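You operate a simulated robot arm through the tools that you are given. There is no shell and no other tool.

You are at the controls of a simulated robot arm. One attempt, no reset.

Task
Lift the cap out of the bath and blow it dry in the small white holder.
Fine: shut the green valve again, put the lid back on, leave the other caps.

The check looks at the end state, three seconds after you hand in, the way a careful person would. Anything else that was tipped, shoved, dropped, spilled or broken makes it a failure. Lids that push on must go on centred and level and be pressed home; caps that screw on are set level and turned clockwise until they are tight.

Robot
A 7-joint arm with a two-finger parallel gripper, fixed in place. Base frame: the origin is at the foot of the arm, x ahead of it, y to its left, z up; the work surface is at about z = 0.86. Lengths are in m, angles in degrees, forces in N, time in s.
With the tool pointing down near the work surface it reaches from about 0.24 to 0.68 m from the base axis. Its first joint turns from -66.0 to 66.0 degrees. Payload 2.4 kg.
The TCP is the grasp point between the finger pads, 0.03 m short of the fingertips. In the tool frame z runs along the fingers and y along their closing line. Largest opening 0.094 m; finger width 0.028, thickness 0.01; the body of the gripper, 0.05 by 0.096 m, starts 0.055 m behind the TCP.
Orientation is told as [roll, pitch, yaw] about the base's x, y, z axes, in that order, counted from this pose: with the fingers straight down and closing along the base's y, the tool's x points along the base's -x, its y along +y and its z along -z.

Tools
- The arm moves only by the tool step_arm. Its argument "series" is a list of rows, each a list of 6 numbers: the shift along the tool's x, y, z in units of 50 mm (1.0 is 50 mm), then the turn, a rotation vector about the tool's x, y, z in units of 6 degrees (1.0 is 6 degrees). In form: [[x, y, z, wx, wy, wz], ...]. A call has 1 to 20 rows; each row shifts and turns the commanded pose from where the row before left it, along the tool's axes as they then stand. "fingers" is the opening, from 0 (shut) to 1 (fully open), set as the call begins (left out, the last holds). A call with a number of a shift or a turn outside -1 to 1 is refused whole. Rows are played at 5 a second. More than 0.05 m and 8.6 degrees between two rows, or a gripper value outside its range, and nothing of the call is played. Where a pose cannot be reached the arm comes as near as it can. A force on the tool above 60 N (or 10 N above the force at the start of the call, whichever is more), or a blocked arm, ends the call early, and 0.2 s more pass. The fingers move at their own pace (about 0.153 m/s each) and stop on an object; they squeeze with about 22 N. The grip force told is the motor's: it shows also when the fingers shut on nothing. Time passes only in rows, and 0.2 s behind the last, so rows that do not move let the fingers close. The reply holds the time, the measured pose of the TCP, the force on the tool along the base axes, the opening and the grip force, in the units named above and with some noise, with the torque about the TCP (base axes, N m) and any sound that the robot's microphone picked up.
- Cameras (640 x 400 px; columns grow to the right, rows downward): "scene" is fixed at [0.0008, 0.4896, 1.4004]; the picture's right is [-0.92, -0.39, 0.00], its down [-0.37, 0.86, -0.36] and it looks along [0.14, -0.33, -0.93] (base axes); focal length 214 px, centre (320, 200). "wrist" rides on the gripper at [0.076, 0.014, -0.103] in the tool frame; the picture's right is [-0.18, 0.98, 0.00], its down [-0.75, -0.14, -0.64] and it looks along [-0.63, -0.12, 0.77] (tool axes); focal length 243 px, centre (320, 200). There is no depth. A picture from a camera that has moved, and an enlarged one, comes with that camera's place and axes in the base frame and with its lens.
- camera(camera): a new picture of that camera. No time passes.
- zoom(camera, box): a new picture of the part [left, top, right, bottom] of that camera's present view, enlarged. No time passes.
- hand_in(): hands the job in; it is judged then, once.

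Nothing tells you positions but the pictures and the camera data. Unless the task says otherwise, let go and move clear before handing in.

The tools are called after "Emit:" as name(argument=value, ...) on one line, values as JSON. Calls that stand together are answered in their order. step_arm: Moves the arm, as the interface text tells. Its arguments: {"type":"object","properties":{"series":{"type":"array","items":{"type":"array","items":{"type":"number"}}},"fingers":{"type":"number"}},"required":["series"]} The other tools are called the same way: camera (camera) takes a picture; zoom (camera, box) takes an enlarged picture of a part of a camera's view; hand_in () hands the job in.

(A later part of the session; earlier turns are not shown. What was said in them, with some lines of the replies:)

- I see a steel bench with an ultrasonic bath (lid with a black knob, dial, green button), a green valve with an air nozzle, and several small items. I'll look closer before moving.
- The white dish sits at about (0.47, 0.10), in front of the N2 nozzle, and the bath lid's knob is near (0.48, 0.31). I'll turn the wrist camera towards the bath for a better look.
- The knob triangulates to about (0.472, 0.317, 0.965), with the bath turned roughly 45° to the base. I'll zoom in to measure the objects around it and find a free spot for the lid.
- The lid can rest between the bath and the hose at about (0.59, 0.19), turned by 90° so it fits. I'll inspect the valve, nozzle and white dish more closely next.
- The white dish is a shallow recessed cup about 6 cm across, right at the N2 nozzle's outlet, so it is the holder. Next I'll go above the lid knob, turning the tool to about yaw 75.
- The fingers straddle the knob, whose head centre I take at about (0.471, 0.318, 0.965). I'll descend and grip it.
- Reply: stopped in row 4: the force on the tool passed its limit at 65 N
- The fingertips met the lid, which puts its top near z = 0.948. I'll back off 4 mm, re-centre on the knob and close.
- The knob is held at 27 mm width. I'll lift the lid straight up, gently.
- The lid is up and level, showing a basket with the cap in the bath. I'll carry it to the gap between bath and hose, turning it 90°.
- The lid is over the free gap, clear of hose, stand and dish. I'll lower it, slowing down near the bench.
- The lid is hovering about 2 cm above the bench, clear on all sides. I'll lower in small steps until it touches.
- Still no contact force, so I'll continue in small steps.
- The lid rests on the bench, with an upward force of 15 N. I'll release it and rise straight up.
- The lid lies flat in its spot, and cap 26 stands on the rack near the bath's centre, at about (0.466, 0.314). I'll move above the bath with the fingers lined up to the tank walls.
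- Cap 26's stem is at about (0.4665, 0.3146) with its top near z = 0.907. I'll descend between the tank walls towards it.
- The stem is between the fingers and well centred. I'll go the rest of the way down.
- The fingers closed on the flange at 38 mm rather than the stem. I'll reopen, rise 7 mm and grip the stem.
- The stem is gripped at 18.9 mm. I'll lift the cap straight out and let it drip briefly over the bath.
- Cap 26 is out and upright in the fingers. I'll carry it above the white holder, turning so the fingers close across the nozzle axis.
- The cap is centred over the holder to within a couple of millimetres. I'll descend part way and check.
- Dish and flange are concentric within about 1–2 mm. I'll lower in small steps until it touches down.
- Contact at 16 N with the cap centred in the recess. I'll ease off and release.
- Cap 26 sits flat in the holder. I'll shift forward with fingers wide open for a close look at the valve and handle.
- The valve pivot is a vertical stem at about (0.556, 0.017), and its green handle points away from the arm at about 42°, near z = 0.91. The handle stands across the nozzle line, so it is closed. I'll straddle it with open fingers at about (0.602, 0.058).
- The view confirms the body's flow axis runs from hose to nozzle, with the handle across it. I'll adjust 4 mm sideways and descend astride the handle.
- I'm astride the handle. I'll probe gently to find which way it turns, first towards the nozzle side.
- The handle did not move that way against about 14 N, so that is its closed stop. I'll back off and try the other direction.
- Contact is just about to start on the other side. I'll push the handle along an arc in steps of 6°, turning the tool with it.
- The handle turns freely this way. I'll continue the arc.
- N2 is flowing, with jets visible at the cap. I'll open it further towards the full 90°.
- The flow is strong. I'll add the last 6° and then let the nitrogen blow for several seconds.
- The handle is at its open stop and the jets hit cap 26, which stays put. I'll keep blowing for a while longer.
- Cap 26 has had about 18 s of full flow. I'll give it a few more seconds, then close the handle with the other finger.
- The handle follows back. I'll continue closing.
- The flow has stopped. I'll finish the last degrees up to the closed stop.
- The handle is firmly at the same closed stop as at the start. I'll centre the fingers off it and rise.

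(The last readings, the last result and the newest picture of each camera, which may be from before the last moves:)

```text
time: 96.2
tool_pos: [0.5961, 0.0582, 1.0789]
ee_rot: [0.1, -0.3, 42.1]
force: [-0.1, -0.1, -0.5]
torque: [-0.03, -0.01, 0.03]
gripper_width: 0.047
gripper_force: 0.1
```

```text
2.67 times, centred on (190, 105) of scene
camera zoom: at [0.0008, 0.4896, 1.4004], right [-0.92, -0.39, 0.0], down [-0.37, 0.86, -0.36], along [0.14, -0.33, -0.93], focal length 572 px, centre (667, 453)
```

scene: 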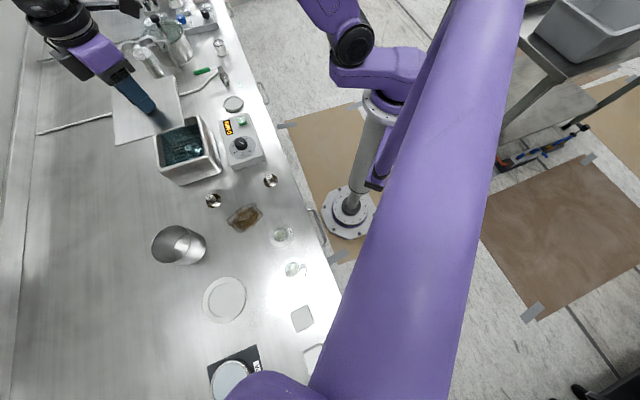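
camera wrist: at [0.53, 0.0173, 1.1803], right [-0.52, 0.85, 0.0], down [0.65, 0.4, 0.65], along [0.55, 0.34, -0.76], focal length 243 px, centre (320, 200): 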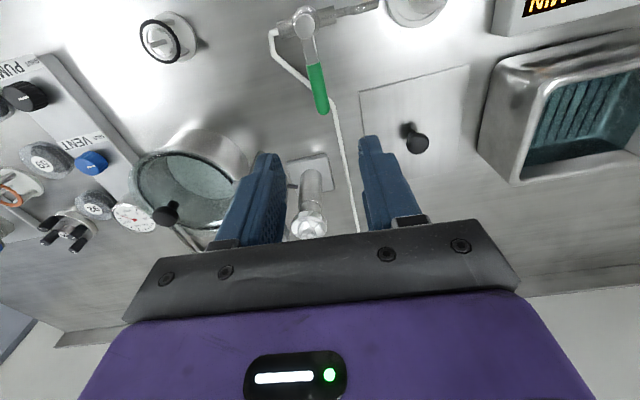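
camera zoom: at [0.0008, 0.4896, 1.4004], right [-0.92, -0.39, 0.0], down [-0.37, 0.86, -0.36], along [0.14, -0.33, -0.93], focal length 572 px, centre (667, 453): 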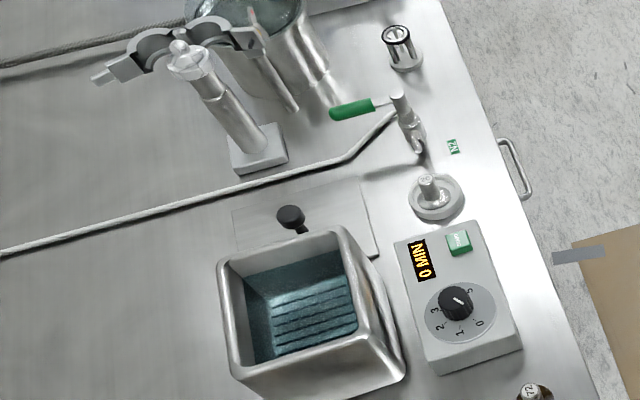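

The valve is back in its original position and cap 26 sits in the holder. I'll go back to the lid's knob at (0.587, 0.207).

Emit:
step_arm(series=[[-0.465, 0.584, 0, 0, 0, 0], [-0.465, 0.584, 0, 0, 0, 0], [-0.465, 0.584, 0, 0, 0, 0], [-0.465, 0.584, 0, 0, 0, 0], [0, 0, 0, 0, 0, 0.95], [0, 0, 0, 0, 0, 0.95], [0, 0, 0, 0, 0, 0.95], [0, 0, 0, 0, 0, 0.95], [0, 0, 0, 0, 0, 0.95], [0, 0, 0, 0, 0, 0.95], [0, 0, 0, 0, 0, 0.95], [0, 0, 0, 0, 0, 0.95], [0, 0, 0, 0, 0, 0.95], [0, 0, 0, 0, 0, 0.95], [0, 0, 0, 0, 0, 0]], fingers=0.9)

Emit:
camera(camera="wrist")

```text
time: 99.4
tool_pos: [0.5853, 0.2076, 1.0778]
ee_rot: [0.2, -0.2, -15.0]
force: [-0.3, -0.2, -0.8]
torque: [0.01, -0.01, -0.01]
gripper_width: 0.0847
gripper_force: 0.1
```

```text
taken
camera wrist: at [0.5166, 0.2413, 1.1794], right [0.43, 0.9, 0.01], down [0.69, -0.33, 0.64], along [0.58, -0.27, -0.77], focal length 243 px, centre (320, 200)
```

wrist: 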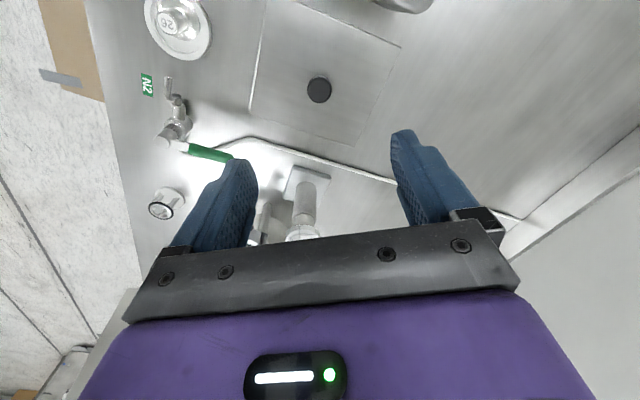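

The knob is where I left it. I'll descend and grip it at the same height as before.

Emit:
step_arm(series=[[0, -0.04, 0.8, 0, 0, 0], [0, 0, 0.8, 0, 0, 0], [0, 0, 0.8, 0, 0, 0], [0, 0, 0.6, 0, 0, 0], [0, 0, 0.4, 0, 0, 0], [0, 0, 0.12, 0, 0, 0], [0, 0, 0, 0, 0, 0]])

Emit:
camera(camera="wrist")

```text
time: 101.0
tool_pos: [0.5859, 0.2065, 0.9021]
ee_rot: [0.3, -0.2, -14.9]
force: [0.1, -0.1, 0.1]
torque: [-0.01, 0.01, 0.0]
gripper_width: 0.0847
gripper_force: 0.1
```

```text
taken
camera wrist: at [0.5174, 0.2396, 1.0038], right [0.43, 0.9, 0.01], down [0.69, -0.33, 0.64], along [0.58, -0.27, -0.77], focal length 243 px, centre (320, 200)
```

wrist: 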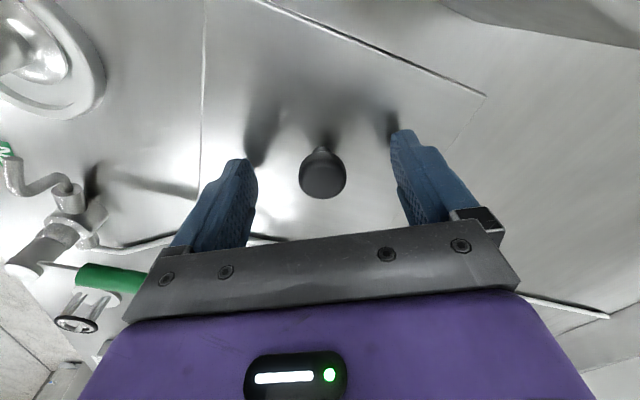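

Emit:
step_arm(series=[[0, 0.03, 0.05, 0, 0, 0], [0, 0, 0, 0, 0, 0]])

Emit:
step_arm(series=[[0, 0, 0, 0, 0, 0], [0, 0, 0, 0, 0, 0], [0, 0, 0, 0, 0, 0]], fingers=0)

Emit:
camera(camera="wrist")

```text
time: 101.6
tool_pos: [0.5873, 0.2097, 0.8996]
ee_rot: [0.4, -0.2, -14.9]
force: [0.3, -0.1, -0.2]
torque: [-0.01, -0.01, 0.01]
gripper_width: 0.0846
gripper_force: 0.1
```

```text
time: 102.4
tool_pos: [0.5872, 0.2075, 0.8997]
ee_rot: [0.3, -0.3, -14.9]
force: [-0.2, 0.4, 0.5]
torque: [0.0, -0.02, -0.01]
gripper_width: 0.0269
gripper_force: 21.5
```

```text
taken
camera wrist: at [0.5181, 0.2411, 1.0014], right [0.43, 0.9, 0.01], down [0.69, -0.33, 0.64], along [0.58, -0.27, -0.77], focal length 243 px, centre (320, 200)
```

wrist: 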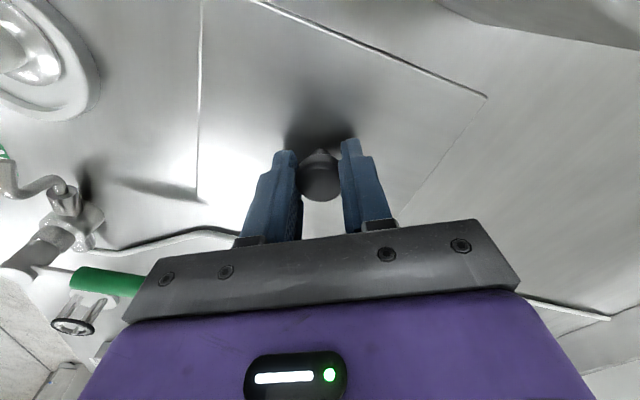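

The knob is held again in the same place. I'll lift it, turn it back by 90° and return over the bath.

Emit:
step_arm(series=[[0, 0, -0.2, 0, 0, 0], [0, 0, -0.4, 0, 0, 0], [0, 0, -0.8, 0, 0, 0], [0, 0, -0.8, 0, 0, 0], [0, 0, -0.8, 0, 0, 0], [0, 0, -0.8, 0, 0, 0], [0, 0, 0, 0, 0, 0]])

Emit:
step_arm(series=[[0, 0, 0, 0, 0, -1], [0, 0, 0, 0, 0, -1], [0, 0, 0, 0, 0, -1], [0, 0, 0, 0, 0, -1], [0, 0, 0, 0, 0, -1], [0, 0, 0, 0, 0, -1], [0, 0, 0, 0, 0, -1], [0, 0, 0, 0, 0, -1], [0, 0, 0, 0, 0, -1], [0, 0, 0, 0, 0, -1], [0, 0, 0, 0, 0, -1], [0, 0, 0, 0, 0, -1], [0, 0, 0, 0, 0, -1], [0, 0, 0, 0, 0, -1], [0, 0, 0, 0, 0, -1], [0, 0, 0, 0, 0, 0]])

Emit:
step_arm(series=[[-0.3, 0.58, 0, 0, 0, 0], [-0.3, 0.58, 0, 0, 0, 0], [-0.3, 0.58, 0, 0, 0, 0], [-0.3, 0.58, 0, 0, 0, 0], [-0.3, 0.58, 0, 0, 0, 0], [0, 0, 0, 0, 0, 0], [0, 0, 0, 0, 0, 0]])

Emit:
camera(camera="wrist")

Emit:
zoom(camera="scene", box=[100, 40, 260, 200])

```text
time: 104.0
tool_pos: [0.5863, 0.2074, 1.0912]
ee_rot: [0.3, -0.1, -14.9]
force: [0.3, 1.0, -1.5]
torque: [-0.01, -0.05, 0.06]
gripper_width: 0.0266
gripper_force: 22.4
```

```text
time: 107.4
tool_pos: [0.5863, 0.2078, 1.0898]
ee_rot: [-0.2, -0.3, 75.2]
force: [0.6, -0.4, -1.6]
torque: [-0.01, -0.02, 0.02]
gripper_width: 0.0268
gripper_force: 21.8
```

```text
time: 109.0
tool_pos: [0.4676, 0.3185, 1.0895]
ee_rot: [-0.1, -0.3, 75.1]
force: [0.4, 0.6, -2.2]
torque: [0.0, -0.01, 0.03]
gripper_width: 0.027
gripper_force: 21.8
```

```text
taken
camera wrist: at [0.4337, 0.248, 1.1915], right [-0.9, 0.43, 0.0], down [0.33, 0.69, 0.65], along [0.28, 0.58, -0.76], focal length 243 px, centre (320, 200)
```

wrist: 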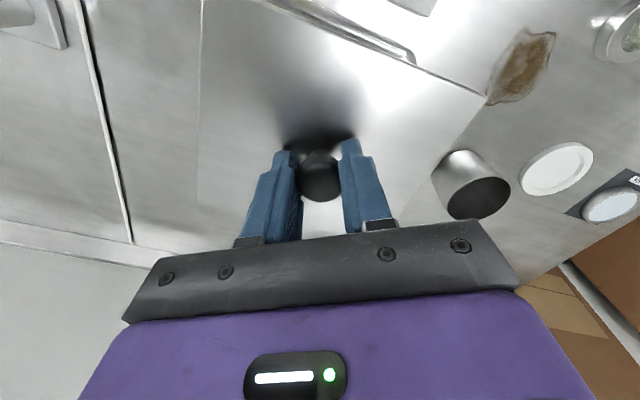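

```text
2.50 times, centred on (180, 120) of scene
camera zoom: at [0.0009, 0.4896, 1.4004], right [-0.92, -0.39, 0.0], down [-0.37, 0.86, -0.36], along [0.14, -0.33, -0.93], focal length 536 px, centre (670, 400)
```

zoom: 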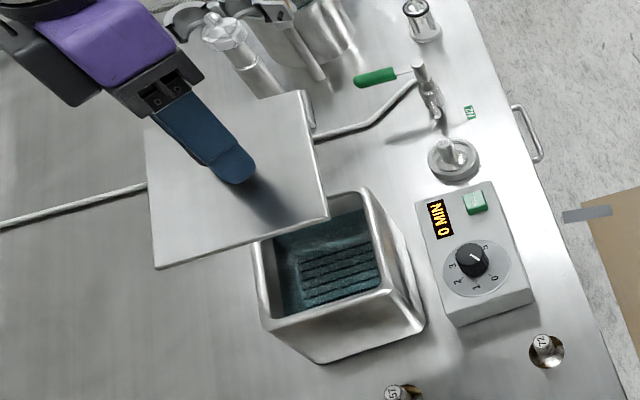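

The lid is over the bath, about 3–4 mm off its original position by comparison with the earlier picture. I'll correct that and compare again.

Emit:
step_arm(series=[[0.074, 0.02, 0, 0, 0, 0], [0, 0, 0, 0, 0, 0], [0, 0, 0, 0, 0, 0]])

Emit:
zoom(camera="scene", box=[100, 40, 260, 200])

Emit:
camera(camera="wrist")

```text
time: 109.8
tool_pos: [0.4644, 0.3152, 1.0901]
ee_rot: [-0.1, -0.2, 75.1]
force: [0.0, 0.7, -2.3]
torque: [0.04, -0.02, -0.01]
gripper_width: 0.0272
gripper_force: 21.9
```

```text
2.50 times, centred on (180, 120) of scene
camera zoom: at [0.0009, 0.4896, 1.4004], right [-0.92, -0.39, 0.0], down [-0.37, 0.86, -0.36], along [0.14, -0.33, -0.93], focal length 536 px, centre (670, 400)
```

zoom: 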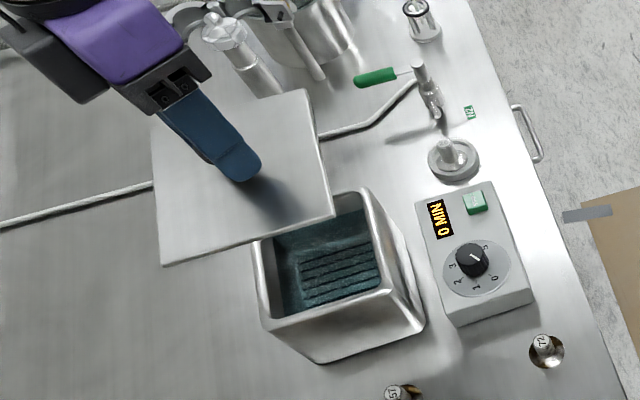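

```text
taken
camera wrist: at [0.4313, 0.2441, 1.1912], right [-0.9, 0.43, 0.0], down [0.33, 0.69, 0.65], along [0.28, 0.58, -0.76], focal length 243 px, centre (320, 200)
```

wrist: 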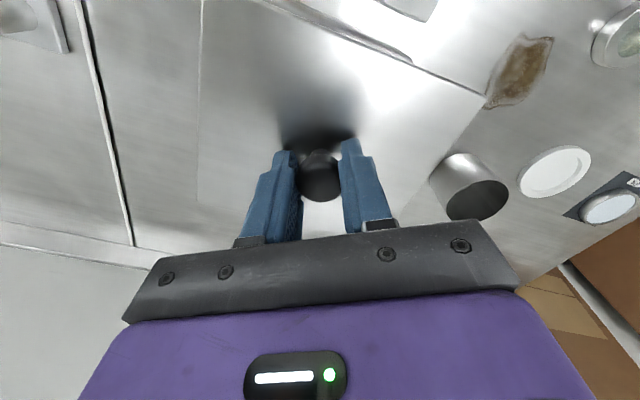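

Very close to the original position now, perhaps 2 mm over. I'll nudge back slightly and lower to just above the rim.

Emit:
step_arm(series=[[-0.018, -0.026, 0, 0, 0, 0], [0, 0, 0.4, 0, 0, 0], [0, 0, 0.5, 0, 0, 0], [0, 0, 0.5, 0, 0, 0], [0, 0, 0.4, 0, 0, 0], [0, 0, 0, 0, 0, 0], [0, 0, 0, 0, 0, 0]])

Emit:
zoom(camera="scene", box=[120, 60, 260, 200])

Emit:
camera(camera="wrist")

```text
time: 111.4
tool_pos: [0.4664, 0.3151, 0.9999]
ee_rot: [-0.2, -0.3, 75.1]
force: [0.6, 0.1, -1.6]
torque: [0.03, -0.02, 0.0]
gripper_width: 0.0266
gripper_force: 22.0
```

```text
2.86 times, centred on (190, 130) of scene
camera zoom: at [0.0009, 0.4896, 1.4004], right [-0.92, -0.39, 0.0], down [-0.37, 0.86, -0.36], along [0.14, -0.33, -0.93], focal length 613 px, centre (691, 400)
```

zoom: 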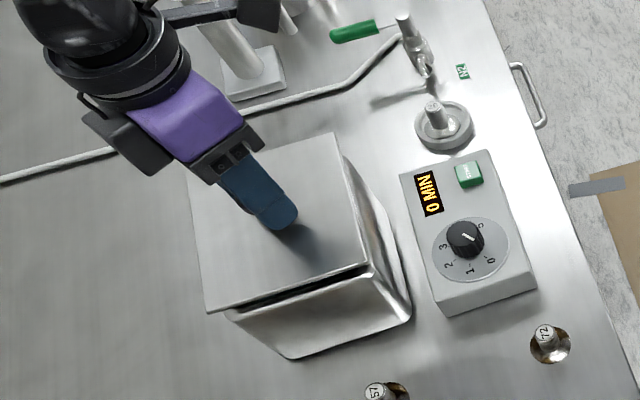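

```text
taken
camera wrist: at [0.4334, 0.2446, 1.1009], right [-0.9, 0.43, 0.0], down [0.33, 0.69, 0.65], along [0.28, 0.58, -0.76], focal length 243 px, centre (320, 200)
```

wrist: 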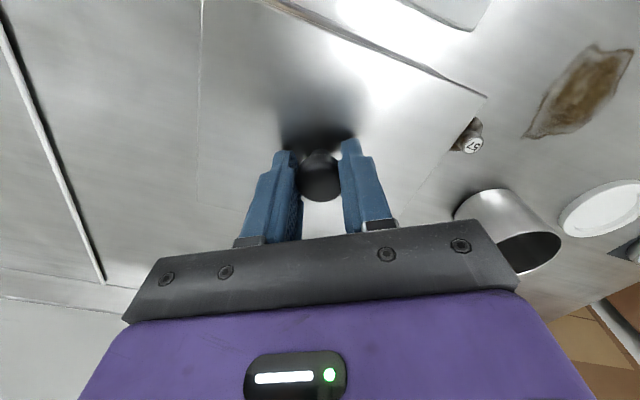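

Emit:
step_arm(series=[[0, 0, 0.1, 0, 0, 0], [0, 0, 0.1, 0, 0, 0], [0, 0, 0, 0, 0, 0], [0, 0, 0, 0, 0, 0]])

Emit:
zoom(camera="scene", box=[120, 60, 260, 200])

Emit:
camera(camera="wrist")

```text
time: 112.4
tool_pos: [0.4657, 0.3157, 0.991]
ee_rot: [-0.1, -0.3, 75.1]
force: [-0.1, 0.0, -2.3]
torque: [0.01, -0.02, -0.02]
gripper_width: 0.027
gripper_force: 22.3
```

```text
2.86 times, centred on (190, 130) of scene
camera zoom: at [0.0009, 0.4896, 1.4004], right [-0.92, -0.39, 0.0], down [-0.37, 0.86, -0.36], along [0.14, -0.33, -0.93], focal length 613 px, centre (691, 400)
```

zoom: 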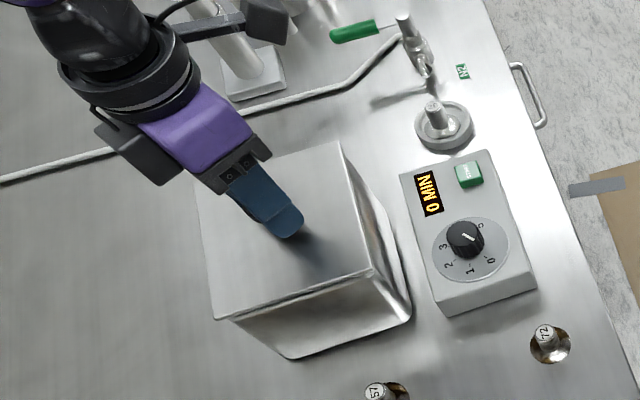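

```text
taken
camera wrist: at [0.4328, 0.2455, 1.092], right [-0.9, 0.43, 0.0], down [0.33, 0.69, 0.65], along [0.28, 0.58, -0.76], focal length 243 px, centre (320, 200)
```

wrist: 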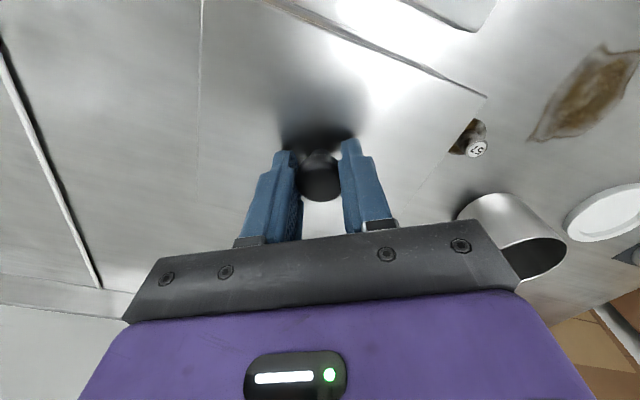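

Alignment matches the original. I'll lower the last few millimetres until it's seated.

Emit:
step_arm(series=[[0, 0, 0.05, 0, 0, 0], [0, 0, 0.05, 0, 0, 0], [0, 0, 0, 0, 0, 0]])

Emit:
zoom(camera="scene", box=[120, 60, 260, 200])

Emit:
camera(camera="wrist")

```text
time: 113.2
tool_pos: [0.4652, 0.315, 0.9865]
ee_rot: [-0.2, -0.3, 75.2]
force: [0.2, -0.6, -0.2]
torque: [0.03, 0.1, -0.05]
gripper_width: 0.0268
gripper_force: 21.9
```

```text
2.86 times, centred on (190, 130) of scene
camera zoom: at [0.0009, 0.4896, 1.4004], right [-0.92, -0.39, 0.0], down [-0.37, 0.86, -0.36], along [0.14, -0.33, -0.93], focal length 613 px, centre (691, 400)
```

zoom: 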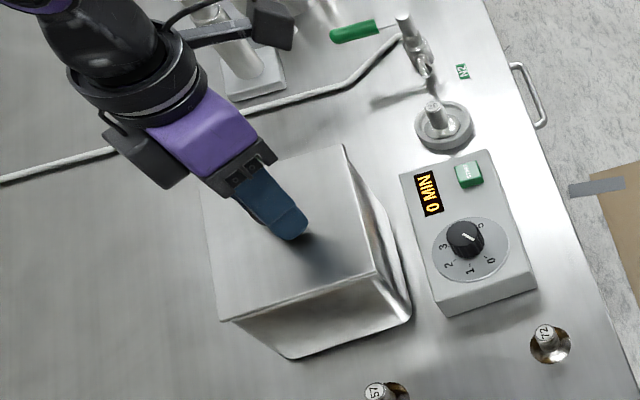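

```text
taken
camera wrist: at [0.4329, 0.2443, 1.0869], right [-0.9, 0.43, 0.0], down [0.33, 0.69, 0.65], along [0.28, 0.58, -0.76], focal length 243 px, centre (320, 200)
```

wrist: 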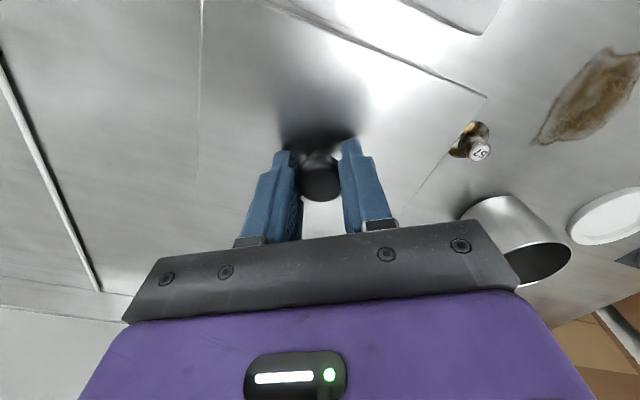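

Emit:
step_arm(series=[[0, 0, 0.03, 0, 0, 0], [0, 0, 0, 0, 0, 0]])

Emit:
step_arm(series=[[0, 0, 0.03, 0, 0, 0], [0, 0, 0, 0, 0, 0]])

```text
time: 113.8
tool_pos: [0.4667, 0.3146, 0.9846]
ee_rot: [-0.2, -0.4, 75.0]
force: [1.9, -0.5, 7.7]
torque: [-0.47, 0.05, 0.02]
gripper_width: 0.0269
gripper_force: 22.1
```

```text
time: 114.4
tool_pos: [0.466, 0.3155, 0.9832]
ee_rot: [-0.3, -0.6, 75.0]
force: [2.2, -0.3, 16.9]
torque: [0.08, -0.06, 0.03]
gripper_width: 0.0273
gripper_force: 21.9
```

The lid is seated at the same height as originally, with 17 N down and no residual torque. I'll release and rise.

Emit:
step_arm(series=[[0, 0, -0.03, 0, 0, 0], [0, 0, 0, 0, 0, 0], [0, 0, 0, 0, 0, 0]], fingers=0.9)

Emit:
step_arm(series=[[0, 0, -0.3, 0, 0, 0], [0, 0, -0.7, 0, 0, 0], [0, 0, -0.9, 0, 0, 0], [0, 0, -0.9, 0, 0, 0], [0.9, 0, 0, 0, 0, 0], [0.9, 0, 0, 0, 0, 0], [0, 0, 0, 0, 0, 0]])

Emit:
camera(camera="wrist")

Emit:
zoom(camera="wrist", box=[200, 0, 460, 220])

Emit:
zoom(camera="scene", box=[130, 90, 330, 215])

Emit:
zoom(camera="scene", box=[180, 30, 290, 130])

```text
time: 115.2
tool_pos: [0.4645, 0.315, 0.9832]
ee_rot: [0.0, -0.3, 75.1]
force: [-0.3, -0.9, -1.1]
torque: [0.0, 0.01, -0.02]
gripper_width: 0.0844
gripper_force: 0.0
```

```text
time: 116.8
tool_pos: [0.4402, 0.2238, 1.1272]
ee_rot: [0.0, -0.4, 75.2]
force: [-0.9, 1.1, -0.1]
torque: [0.01, 0.0, 0.03]
gripper_width: 0.0846
gripper_force: 0.1
```

```text
taken
camera wrist: at [0.4077, 0.1528, 1.228], right [-0.9, 0.43, 0.0], down [0.33, 0.69, 0.65], along [0.28, 0.58, -0.76], focal length 243 px, centre (320, 200)
```

wrist: 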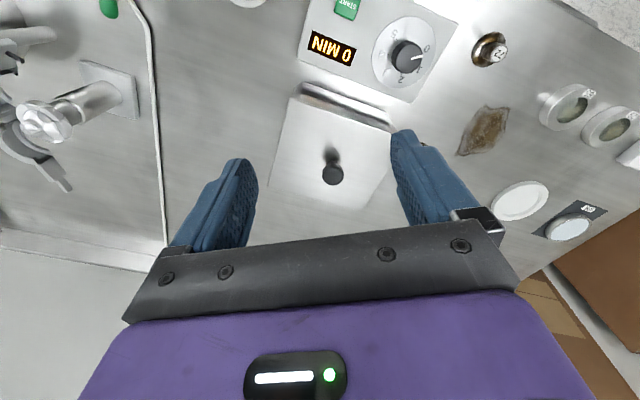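

```text
1.82 times, centred on (330, 110) of wrist
camera zoom: at [0.4077, 0.1528, 1.228], right [-0.9, 0.43, 0.0], down [0.33, 0.69, 0.65], along [0.28, 0.58, -0.76], focal length 441 px, centre (302, 364)
```

zoom: 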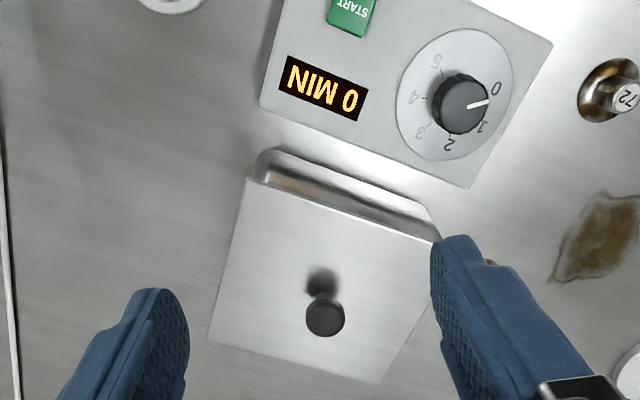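

```text
3.20 times, centred on (230, 152) of scene
camera zoom: at [0.0009, 0.4896, 1.4004], right [-0.92, -0.39, 0.0], down [-0.37, 0.86, -0.36], along [0.14, -0.33, -0.93], focal length 686 px, centre (608, 352)
```

zoom: 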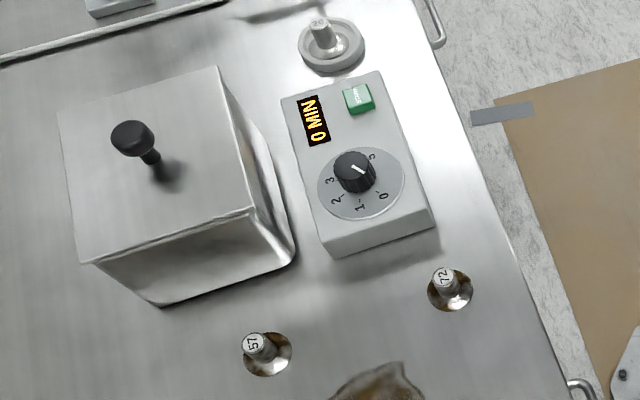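

```text
4.00 times, centred on (235, 80) of scene
camera zoom: at [0.0009, 0.4896, 1.4004], right [-0.92, -0.39, 0.0], down [-0.37, 0.86, -0.36], along [0.14, -0.33, -0.93], focal length 858 px, centre (660, 680)
```

zoom: 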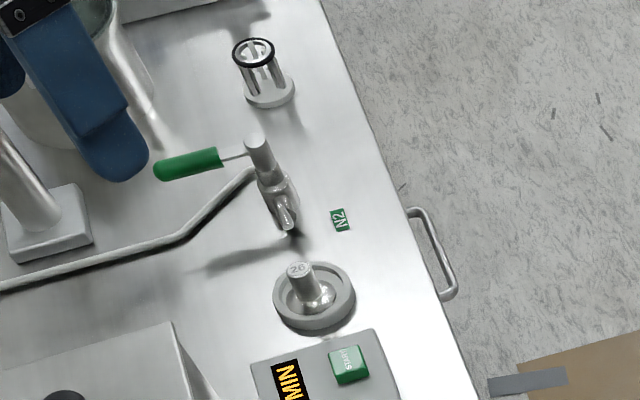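

Everything matches the starting picture. I'll check the lid's level and the cap more closely.

Emit:
zoom(camera="scene", box=[140, 105, 230, 190])

Emit:
zoom(camera="scene", box=[215, 85, 255, 120])

Emit:
zoom(camera="wrist", box=[250, 60, 420, 220])

```text
4.71 times, centred on (185, 148) of scene
camera zoom: at [0.0009, 0.4896, 1.4004], right [-0.92, -0.39, 0.0], down [-0.37, 0.86, -0.36], along [0.14, -0.33, -0.93], focal length 1009 px, centre (955, 447)
```

zoom: 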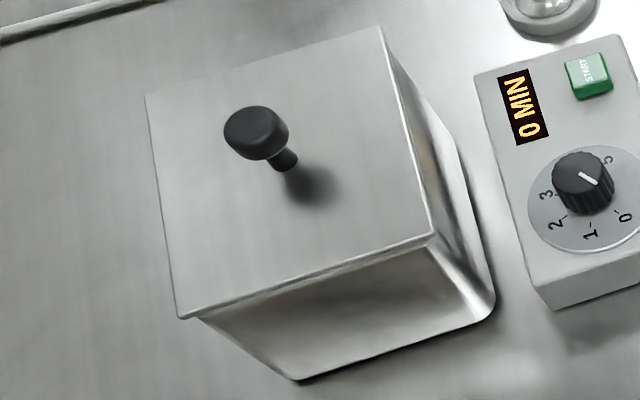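

```text
11.43 times, centred on (235, 102) of scene
camera zoom: at [0.0009, 0.4896, 1.4004], right [-0.92, -0.39, 0.0], down [-0.37, 0.86, -0.36], along [0.14, -0.33, -0.93], focal length 2451 px, centre (1291, 1314)
```

zoom: 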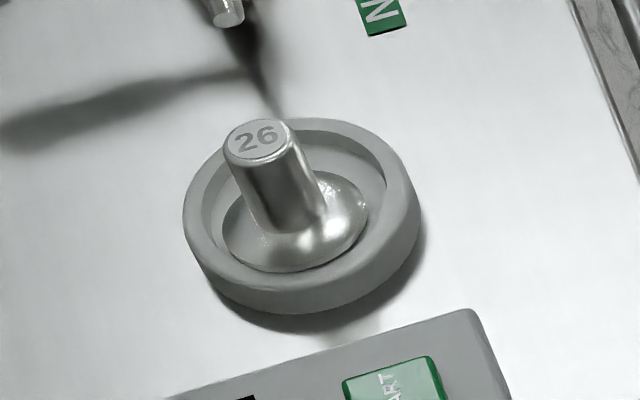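

```text
2.50 times, centred on (335, 140) of wrist
camera zoom: at [0.4077, 0.1528, 1.228], right [-0.9, 0.43, 0.0], down [0.33, 0.69, 0.65], along [0.28, 0.58, -0.76], focal length 606 px, centre (282, 350)
```

zoom: 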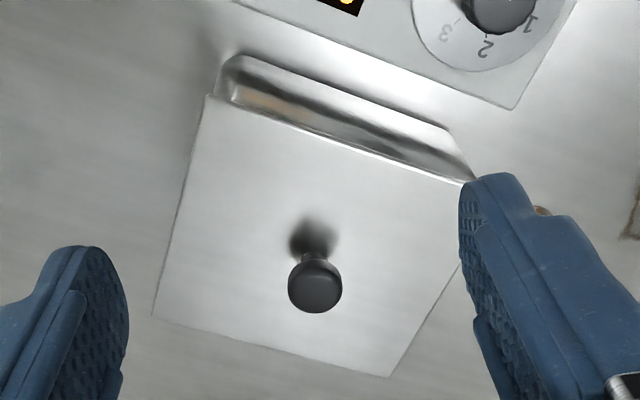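

The lid is level and centred as at the start. I see faint sparkles on the cap's flange, so I'll bring the wrist camera closer to check whether it's dry.

Emit:
step_arm(series=[[0.816, -0.15, 0, 0, 0, 0], [0.816, -0.15, 0, 0, 0, 0], [0.816, -0.15, 0, 0, 0, 0], [0, 0, 0, 0, 0, 0.962], [0, 0, 0, 0, 0, 0.962], [0, 0, 0, 0, 0, 0.962], [0, 0, 0, 0, 0, 0.962], [0, 0, 0, 0, 0, 0.962], [0, 0, 0, 0, 0, 0.962], [0, 0, 0, 0, 0, 0.962], [0, 0, 0, 0, 0, 0.962], [0, 0, 0, 0, 0, 0.962], [0, 0, 0, 0, 0, 0.962], [0, 0, 0, 0, 0, 0.962], [0, 0, 0, 0, 0, 0.962], [0, 0, 0, 0, 0, 0.962], [0, 0, 0.8, 0, 0, 0], [0, 0, 0.8, 0, 0, 0], [0, 0, 0.8, 0, 0, 0], [0, 0, 0, 0, 0, 0]])

Emit:
camera(camera="wrist")

```text
time: 121.0
tool_pos: [0.4301, 0.106, 1.0015]
ee_rot: [0.2, -0.2, 0.2]
force: [0.1, 0.6, 0.4]
torque: [-0.01, -0.02, -0.02]
gripper_width: 0.0845
gripper_force: 0.1
```

```text
taken
camera wrist: at [0.3541, 0.1198, 1.1034], right [0.18, 0.98, 0.01], down [0.75, -0.14, 0.64], along [0.63, -0.11, -0.76], focal length 243 px, centre (320, 200)
```

wrist: 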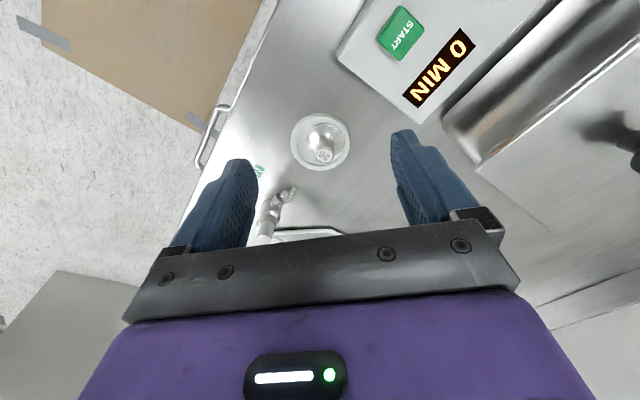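

Emit:
zoom(camera="wrist", box=[285, 105, 355, 175])

Emit:
zoom(camera="scene", box=[222, 90, 250, 115])

Emit:
zoom(camera="scene", box=[255, 165, 285, 190])

```text
5.71 times, centred on (320, 140) of wrist
camera zoom: at [0.3541, 0.1198, 1.1034], right [0.18, 0.98, 0.01], down [0.75, -0.14, 0.64], along [0.63, -0.11, -0.76], focal length 1386 px, centre (320, 543)
```

zoom: 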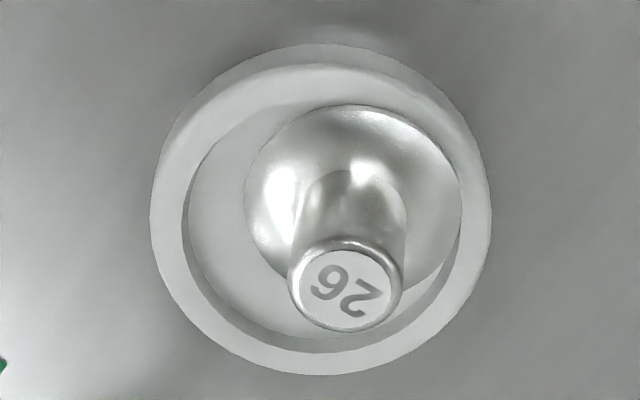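

```text
16.00 times, centred on (236, 102) of scene
camera zoom: at [0.0008, 0.4896, 1.4004], right [-0.92, -0.39, 0.0], down [-0.37, 0.86, -0.36], along [0.14, -0.33, -0.93], focal length 3432 px, centre (1664, 1760)
```

zoom: 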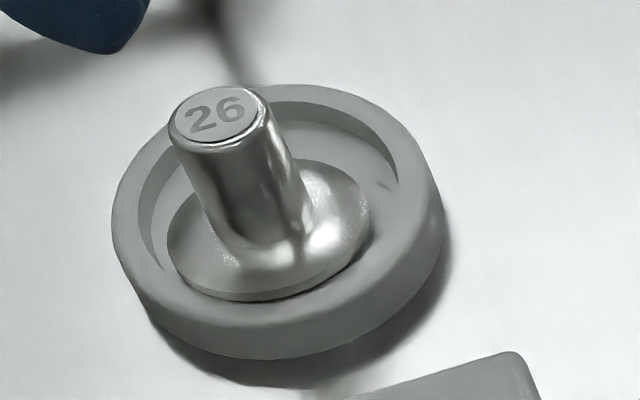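

```text
16.00 times, centred on (270, 178) of scene
camera zoom: at [0.0008, 0.4896, 1.4004], right [-0.92, -0.39, 0.0], down [-0.37, 0.86, -0.36], along [0.14, -0.33, -0.93], focal length 3432 px, centre (1120, 560)
```

zoom: 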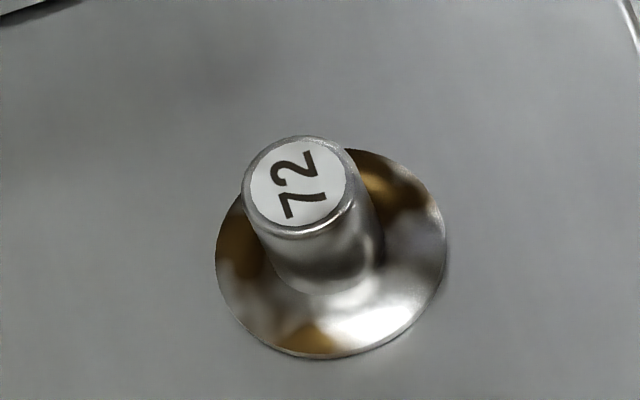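

Cap 26 looks clean, dry and flat in the holder. One last overview before handing in.

Emit:
camera(camera="scene")

Emit:
step_arm(series=[[0, 0, -0.8, 0, 0, 0], [0.5, 0, -0.8, 0, 0, 0], [0.5, 0, -0.6, 0, 0, 0], [0, 0, 0, 0, 0, 0]])

Emit:
camera(camera="wrist")

```text
taken
```

scene: 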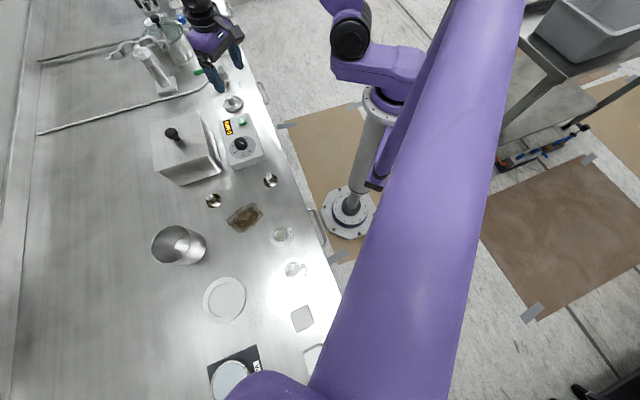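

```text
time: 122.0
tool_pos: [0.3778, 0.1034, 1.1126]
ee_rot: [0.3, -0.2, 0.1]
force: [-1.2, 0.1, -0.2]
torque: [0.01, 0.01, -0.04]
gripper_width: 0.0847
gripper_force: 0.0
```

```text
taken
camera wrist: at [0.3027, 0.1168, 1.2145], right [0.18, 0.98, 0.0], down [0.75, -0.14, 0.64], along [0.63, -0.11, -0.77], focal length 243 px, centre (320, 200)
```

wrist: 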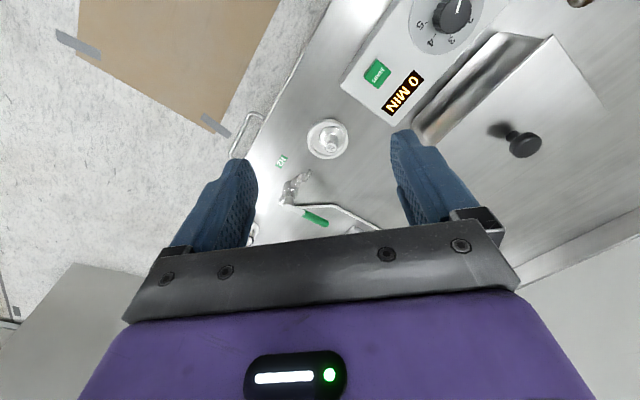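

Cap 26 is dry in the white holder and the green valve is shut. The lid is back on the bath, caps 57 and 72 haven't moved, and the arm is clear, so I'm handing in.

Emit:
hand_in()

```text
The job is handed in.
```

The job is handed in, and the last pictures I took show everything in place; I haven't been told the result of the check.

- **Cap:** I lifted cap 26 out of the bath and set it flat in the small white holder, slightly off centre in the recess. I blew nitrogen on it for about 25 seconds, and in close-up I saw no droplets.
- **Valve:** The green handle is back at the same closed stop it started from, and no jets show at the nozzle.
- **Lid:** It is back on the bath, level, and lines up with its position in the first picture. It is a flat plate, so it was set down rather than pressed on.
- **Other caps:** I did not touch 57 and 72, and they are where they were.

On the first approach to the lid, the fingertips pressed on it and tripped the force limit at 65 N. I saw no shift or damage afterwards.
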